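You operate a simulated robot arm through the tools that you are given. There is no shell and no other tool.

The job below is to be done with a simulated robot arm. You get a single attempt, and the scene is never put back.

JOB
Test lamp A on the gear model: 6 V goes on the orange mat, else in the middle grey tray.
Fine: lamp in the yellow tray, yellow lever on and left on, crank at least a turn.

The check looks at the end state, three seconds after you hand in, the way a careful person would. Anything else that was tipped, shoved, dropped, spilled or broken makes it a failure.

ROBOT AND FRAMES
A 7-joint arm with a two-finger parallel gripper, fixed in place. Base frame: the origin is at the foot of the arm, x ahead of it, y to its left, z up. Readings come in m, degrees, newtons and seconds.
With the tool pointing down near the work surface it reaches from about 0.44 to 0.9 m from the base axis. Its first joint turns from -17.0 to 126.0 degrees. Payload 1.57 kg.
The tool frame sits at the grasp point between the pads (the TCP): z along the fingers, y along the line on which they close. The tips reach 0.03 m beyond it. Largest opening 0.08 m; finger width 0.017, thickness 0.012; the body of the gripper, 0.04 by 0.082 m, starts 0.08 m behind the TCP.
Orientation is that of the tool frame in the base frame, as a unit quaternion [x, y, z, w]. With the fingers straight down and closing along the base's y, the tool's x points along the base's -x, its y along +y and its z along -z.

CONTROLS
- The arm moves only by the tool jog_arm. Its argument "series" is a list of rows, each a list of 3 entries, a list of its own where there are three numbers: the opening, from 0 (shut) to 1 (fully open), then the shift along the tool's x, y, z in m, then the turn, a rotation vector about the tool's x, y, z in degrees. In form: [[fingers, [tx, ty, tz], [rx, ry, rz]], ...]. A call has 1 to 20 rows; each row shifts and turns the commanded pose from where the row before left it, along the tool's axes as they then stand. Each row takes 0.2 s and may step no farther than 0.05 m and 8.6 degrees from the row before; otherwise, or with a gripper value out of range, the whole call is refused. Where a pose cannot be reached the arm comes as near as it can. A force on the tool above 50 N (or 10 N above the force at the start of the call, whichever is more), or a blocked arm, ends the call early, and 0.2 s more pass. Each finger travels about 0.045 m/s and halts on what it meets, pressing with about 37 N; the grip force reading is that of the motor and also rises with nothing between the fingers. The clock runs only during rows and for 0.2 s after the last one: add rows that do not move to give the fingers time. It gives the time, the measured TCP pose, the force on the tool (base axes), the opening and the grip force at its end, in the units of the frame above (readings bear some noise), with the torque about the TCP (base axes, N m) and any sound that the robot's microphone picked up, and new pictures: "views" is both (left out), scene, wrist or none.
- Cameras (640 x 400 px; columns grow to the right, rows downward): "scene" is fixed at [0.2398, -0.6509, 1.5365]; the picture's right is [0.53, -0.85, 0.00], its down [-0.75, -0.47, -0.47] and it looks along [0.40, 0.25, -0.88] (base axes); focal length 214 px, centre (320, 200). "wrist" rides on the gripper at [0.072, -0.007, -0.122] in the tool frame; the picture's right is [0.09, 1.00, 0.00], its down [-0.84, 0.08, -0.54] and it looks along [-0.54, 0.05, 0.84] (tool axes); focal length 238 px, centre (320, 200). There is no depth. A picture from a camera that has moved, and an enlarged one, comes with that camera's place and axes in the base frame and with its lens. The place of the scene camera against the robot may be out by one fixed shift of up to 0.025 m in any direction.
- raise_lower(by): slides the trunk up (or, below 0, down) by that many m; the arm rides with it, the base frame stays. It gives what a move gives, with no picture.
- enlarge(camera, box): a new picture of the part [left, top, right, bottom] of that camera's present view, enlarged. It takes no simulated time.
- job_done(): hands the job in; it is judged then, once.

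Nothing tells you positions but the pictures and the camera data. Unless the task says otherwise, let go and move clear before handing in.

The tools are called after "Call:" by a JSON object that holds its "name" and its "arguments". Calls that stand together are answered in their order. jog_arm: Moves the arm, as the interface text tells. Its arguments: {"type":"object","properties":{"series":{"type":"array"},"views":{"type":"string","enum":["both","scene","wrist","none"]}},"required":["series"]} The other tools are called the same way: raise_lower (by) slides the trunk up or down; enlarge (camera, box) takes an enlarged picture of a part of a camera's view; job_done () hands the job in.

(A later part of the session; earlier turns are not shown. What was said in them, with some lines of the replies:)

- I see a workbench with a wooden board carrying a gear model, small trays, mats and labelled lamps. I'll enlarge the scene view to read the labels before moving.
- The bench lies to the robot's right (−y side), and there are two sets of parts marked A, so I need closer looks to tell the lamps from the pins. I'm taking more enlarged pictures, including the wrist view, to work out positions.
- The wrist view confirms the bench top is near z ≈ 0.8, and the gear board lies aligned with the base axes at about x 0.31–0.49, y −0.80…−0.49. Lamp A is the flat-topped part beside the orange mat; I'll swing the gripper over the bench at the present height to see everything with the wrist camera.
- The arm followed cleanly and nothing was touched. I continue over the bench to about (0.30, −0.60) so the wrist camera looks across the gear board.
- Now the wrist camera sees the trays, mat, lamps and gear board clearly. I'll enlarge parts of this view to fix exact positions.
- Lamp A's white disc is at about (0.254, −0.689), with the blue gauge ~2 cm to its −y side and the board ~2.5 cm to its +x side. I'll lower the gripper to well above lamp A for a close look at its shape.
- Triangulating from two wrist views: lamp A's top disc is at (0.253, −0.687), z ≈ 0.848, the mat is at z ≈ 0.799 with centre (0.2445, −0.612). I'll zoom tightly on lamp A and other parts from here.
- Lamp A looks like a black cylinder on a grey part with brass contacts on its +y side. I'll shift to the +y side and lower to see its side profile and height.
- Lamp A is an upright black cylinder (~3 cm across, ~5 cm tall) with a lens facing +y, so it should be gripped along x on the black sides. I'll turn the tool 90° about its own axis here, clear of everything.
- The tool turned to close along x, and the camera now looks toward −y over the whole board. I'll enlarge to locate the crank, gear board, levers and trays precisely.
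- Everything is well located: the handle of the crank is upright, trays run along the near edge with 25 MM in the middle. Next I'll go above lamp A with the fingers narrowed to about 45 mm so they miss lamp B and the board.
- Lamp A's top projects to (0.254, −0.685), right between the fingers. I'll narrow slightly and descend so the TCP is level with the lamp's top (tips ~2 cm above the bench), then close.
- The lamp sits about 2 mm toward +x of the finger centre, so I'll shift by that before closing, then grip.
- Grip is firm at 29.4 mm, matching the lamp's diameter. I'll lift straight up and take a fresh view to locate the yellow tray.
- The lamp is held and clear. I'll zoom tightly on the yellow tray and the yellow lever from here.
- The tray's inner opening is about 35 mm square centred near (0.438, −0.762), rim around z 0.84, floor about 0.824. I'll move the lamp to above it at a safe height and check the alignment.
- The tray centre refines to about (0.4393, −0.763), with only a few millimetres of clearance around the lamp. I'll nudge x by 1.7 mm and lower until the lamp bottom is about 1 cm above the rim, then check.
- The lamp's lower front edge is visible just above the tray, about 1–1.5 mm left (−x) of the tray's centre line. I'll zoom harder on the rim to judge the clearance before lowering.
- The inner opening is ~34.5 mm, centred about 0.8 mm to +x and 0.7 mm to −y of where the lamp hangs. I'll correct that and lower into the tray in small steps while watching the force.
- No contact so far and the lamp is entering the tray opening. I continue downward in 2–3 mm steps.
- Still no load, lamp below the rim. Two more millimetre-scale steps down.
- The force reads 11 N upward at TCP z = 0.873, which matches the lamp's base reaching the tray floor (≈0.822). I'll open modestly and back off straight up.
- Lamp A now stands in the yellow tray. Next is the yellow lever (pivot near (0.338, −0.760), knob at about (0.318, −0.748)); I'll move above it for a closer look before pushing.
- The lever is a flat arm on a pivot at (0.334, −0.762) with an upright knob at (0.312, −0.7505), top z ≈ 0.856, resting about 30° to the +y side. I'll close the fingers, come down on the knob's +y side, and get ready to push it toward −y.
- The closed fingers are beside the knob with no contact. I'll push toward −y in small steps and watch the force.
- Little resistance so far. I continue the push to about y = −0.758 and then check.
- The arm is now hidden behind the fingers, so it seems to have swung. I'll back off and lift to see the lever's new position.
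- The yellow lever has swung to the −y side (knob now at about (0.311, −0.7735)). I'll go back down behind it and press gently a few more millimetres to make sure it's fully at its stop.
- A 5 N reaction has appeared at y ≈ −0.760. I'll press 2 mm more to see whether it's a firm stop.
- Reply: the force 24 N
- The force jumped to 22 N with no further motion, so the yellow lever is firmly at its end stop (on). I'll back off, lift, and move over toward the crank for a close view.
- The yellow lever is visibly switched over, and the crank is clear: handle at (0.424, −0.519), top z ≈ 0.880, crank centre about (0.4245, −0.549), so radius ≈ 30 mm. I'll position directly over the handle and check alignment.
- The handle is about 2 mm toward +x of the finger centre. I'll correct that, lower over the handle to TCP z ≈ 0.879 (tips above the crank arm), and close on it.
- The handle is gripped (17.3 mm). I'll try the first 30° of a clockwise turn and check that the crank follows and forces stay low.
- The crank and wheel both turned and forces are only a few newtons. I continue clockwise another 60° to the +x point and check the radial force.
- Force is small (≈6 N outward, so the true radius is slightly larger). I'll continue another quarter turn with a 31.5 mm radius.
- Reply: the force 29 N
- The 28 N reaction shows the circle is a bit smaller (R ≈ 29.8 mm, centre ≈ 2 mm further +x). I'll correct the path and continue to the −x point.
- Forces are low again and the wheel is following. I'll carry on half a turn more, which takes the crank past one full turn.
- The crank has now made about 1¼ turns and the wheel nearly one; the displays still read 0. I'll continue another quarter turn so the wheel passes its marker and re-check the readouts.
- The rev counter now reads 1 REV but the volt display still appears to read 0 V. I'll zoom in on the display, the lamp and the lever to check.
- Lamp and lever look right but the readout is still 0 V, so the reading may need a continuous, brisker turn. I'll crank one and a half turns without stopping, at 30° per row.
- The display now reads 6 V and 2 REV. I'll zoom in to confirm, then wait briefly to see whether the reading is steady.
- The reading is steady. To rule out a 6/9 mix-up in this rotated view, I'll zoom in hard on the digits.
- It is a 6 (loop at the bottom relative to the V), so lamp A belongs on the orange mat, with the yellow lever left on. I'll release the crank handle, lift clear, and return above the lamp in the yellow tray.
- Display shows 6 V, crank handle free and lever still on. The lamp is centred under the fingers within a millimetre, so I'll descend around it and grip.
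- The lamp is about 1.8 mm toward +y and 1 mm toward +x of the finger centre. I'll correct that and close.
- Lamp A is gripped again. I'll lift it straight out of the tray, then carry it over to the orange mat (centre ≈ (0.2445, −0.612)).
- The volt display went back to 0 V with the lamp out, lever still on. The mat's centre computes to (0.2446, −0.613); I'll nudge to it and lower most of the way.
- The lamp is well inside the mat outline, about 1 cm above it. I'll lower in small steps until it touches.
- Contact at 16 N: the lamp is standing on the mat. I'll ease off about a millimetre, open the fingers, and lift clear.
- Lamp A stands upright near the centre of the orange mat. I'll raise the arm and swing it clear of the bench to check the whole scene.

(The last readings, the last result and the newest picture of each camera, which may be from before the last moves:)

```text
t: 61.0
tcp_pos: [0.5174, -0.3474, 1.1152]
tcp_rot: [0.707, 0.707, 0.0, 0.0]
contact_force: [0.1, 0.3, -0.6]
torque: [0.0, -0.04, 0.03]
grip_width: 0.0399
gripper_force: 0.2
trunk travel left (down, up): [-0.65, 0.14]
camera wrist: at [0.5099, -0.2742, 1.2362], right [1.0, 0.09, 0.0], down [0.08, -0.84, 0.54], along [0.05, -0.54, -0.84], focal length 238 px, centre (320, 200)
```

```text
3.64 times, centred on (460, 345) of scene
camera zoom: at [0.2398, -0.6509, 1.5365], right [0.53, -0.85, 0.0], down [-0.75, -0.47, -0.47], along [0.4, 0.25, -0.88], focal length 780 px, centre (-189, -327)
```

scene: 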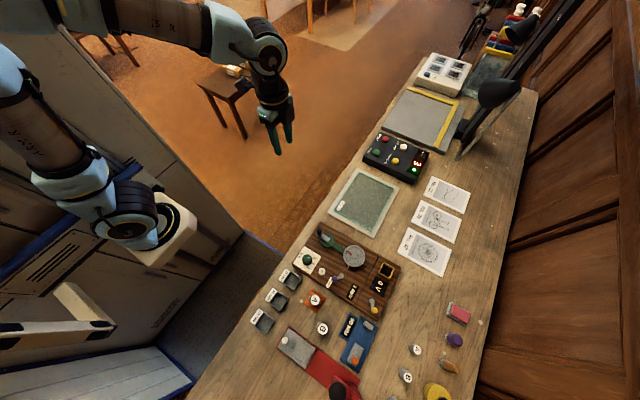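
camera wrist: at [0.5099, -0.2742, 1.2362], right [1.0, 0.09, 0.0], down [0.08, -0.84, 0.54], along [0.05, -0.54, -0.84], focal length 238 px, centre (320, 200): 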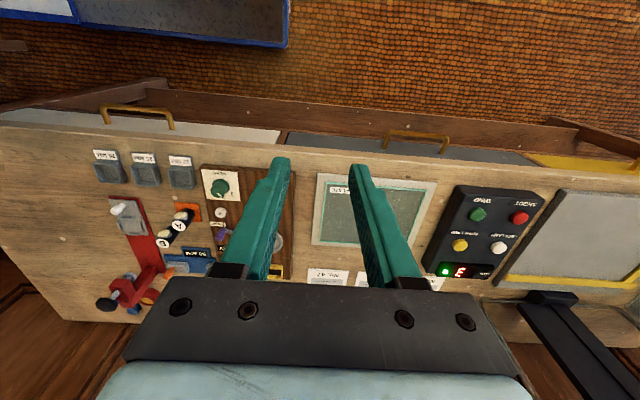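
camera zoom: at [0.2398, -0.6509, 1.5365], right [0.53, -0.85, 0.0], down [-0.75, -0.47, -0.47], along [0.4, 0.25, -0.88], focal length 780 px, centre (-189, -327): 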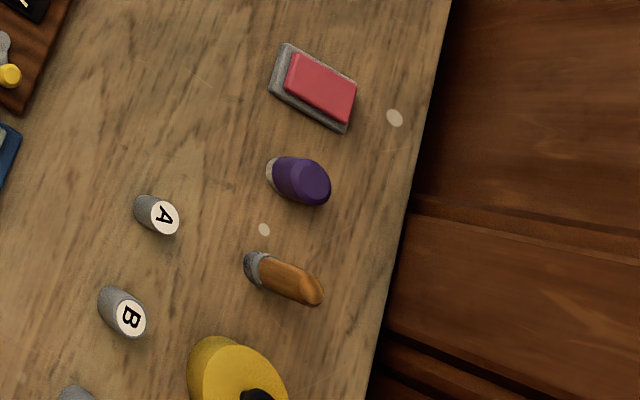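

The scene checks out: lamp A stands on the orange mat after reading 6 V, the yellow lever is on, and the crank was turned about three times. Nothing else has moved, and the gripper is open and clear, so I'm handing in.

Call:
{"name": "job_done", "arguments": {}}

```text
The job is handed in.
```

Lamp A read 6 V on the gear model, so I put it on the orange mat and handed the job in. It is standing upright near the middle of the mat.

- **Test:** with the lamp in the yellow tray and the yellow lever on, I cranked clockwise for about three turns in total. The volt display stayed at 0 V for the first turn and a half, which I did in short stages. It showed a steady 6 V after a faster continuous run.
- **Lever:** I pushed the yellow lever to its stop and left it there. It has no on/off marking; the 6 V reading is my evidence that this position is on.
- **Rest of the bench:** in the last pictures nothing else had been tipped or moved. The gear knob is still on 1 and the brake lever is where it was. The rev counter now shows 2 REV, and the volt display is back to 0 V with the lamp out.

The gripper is open and clear of the bench.
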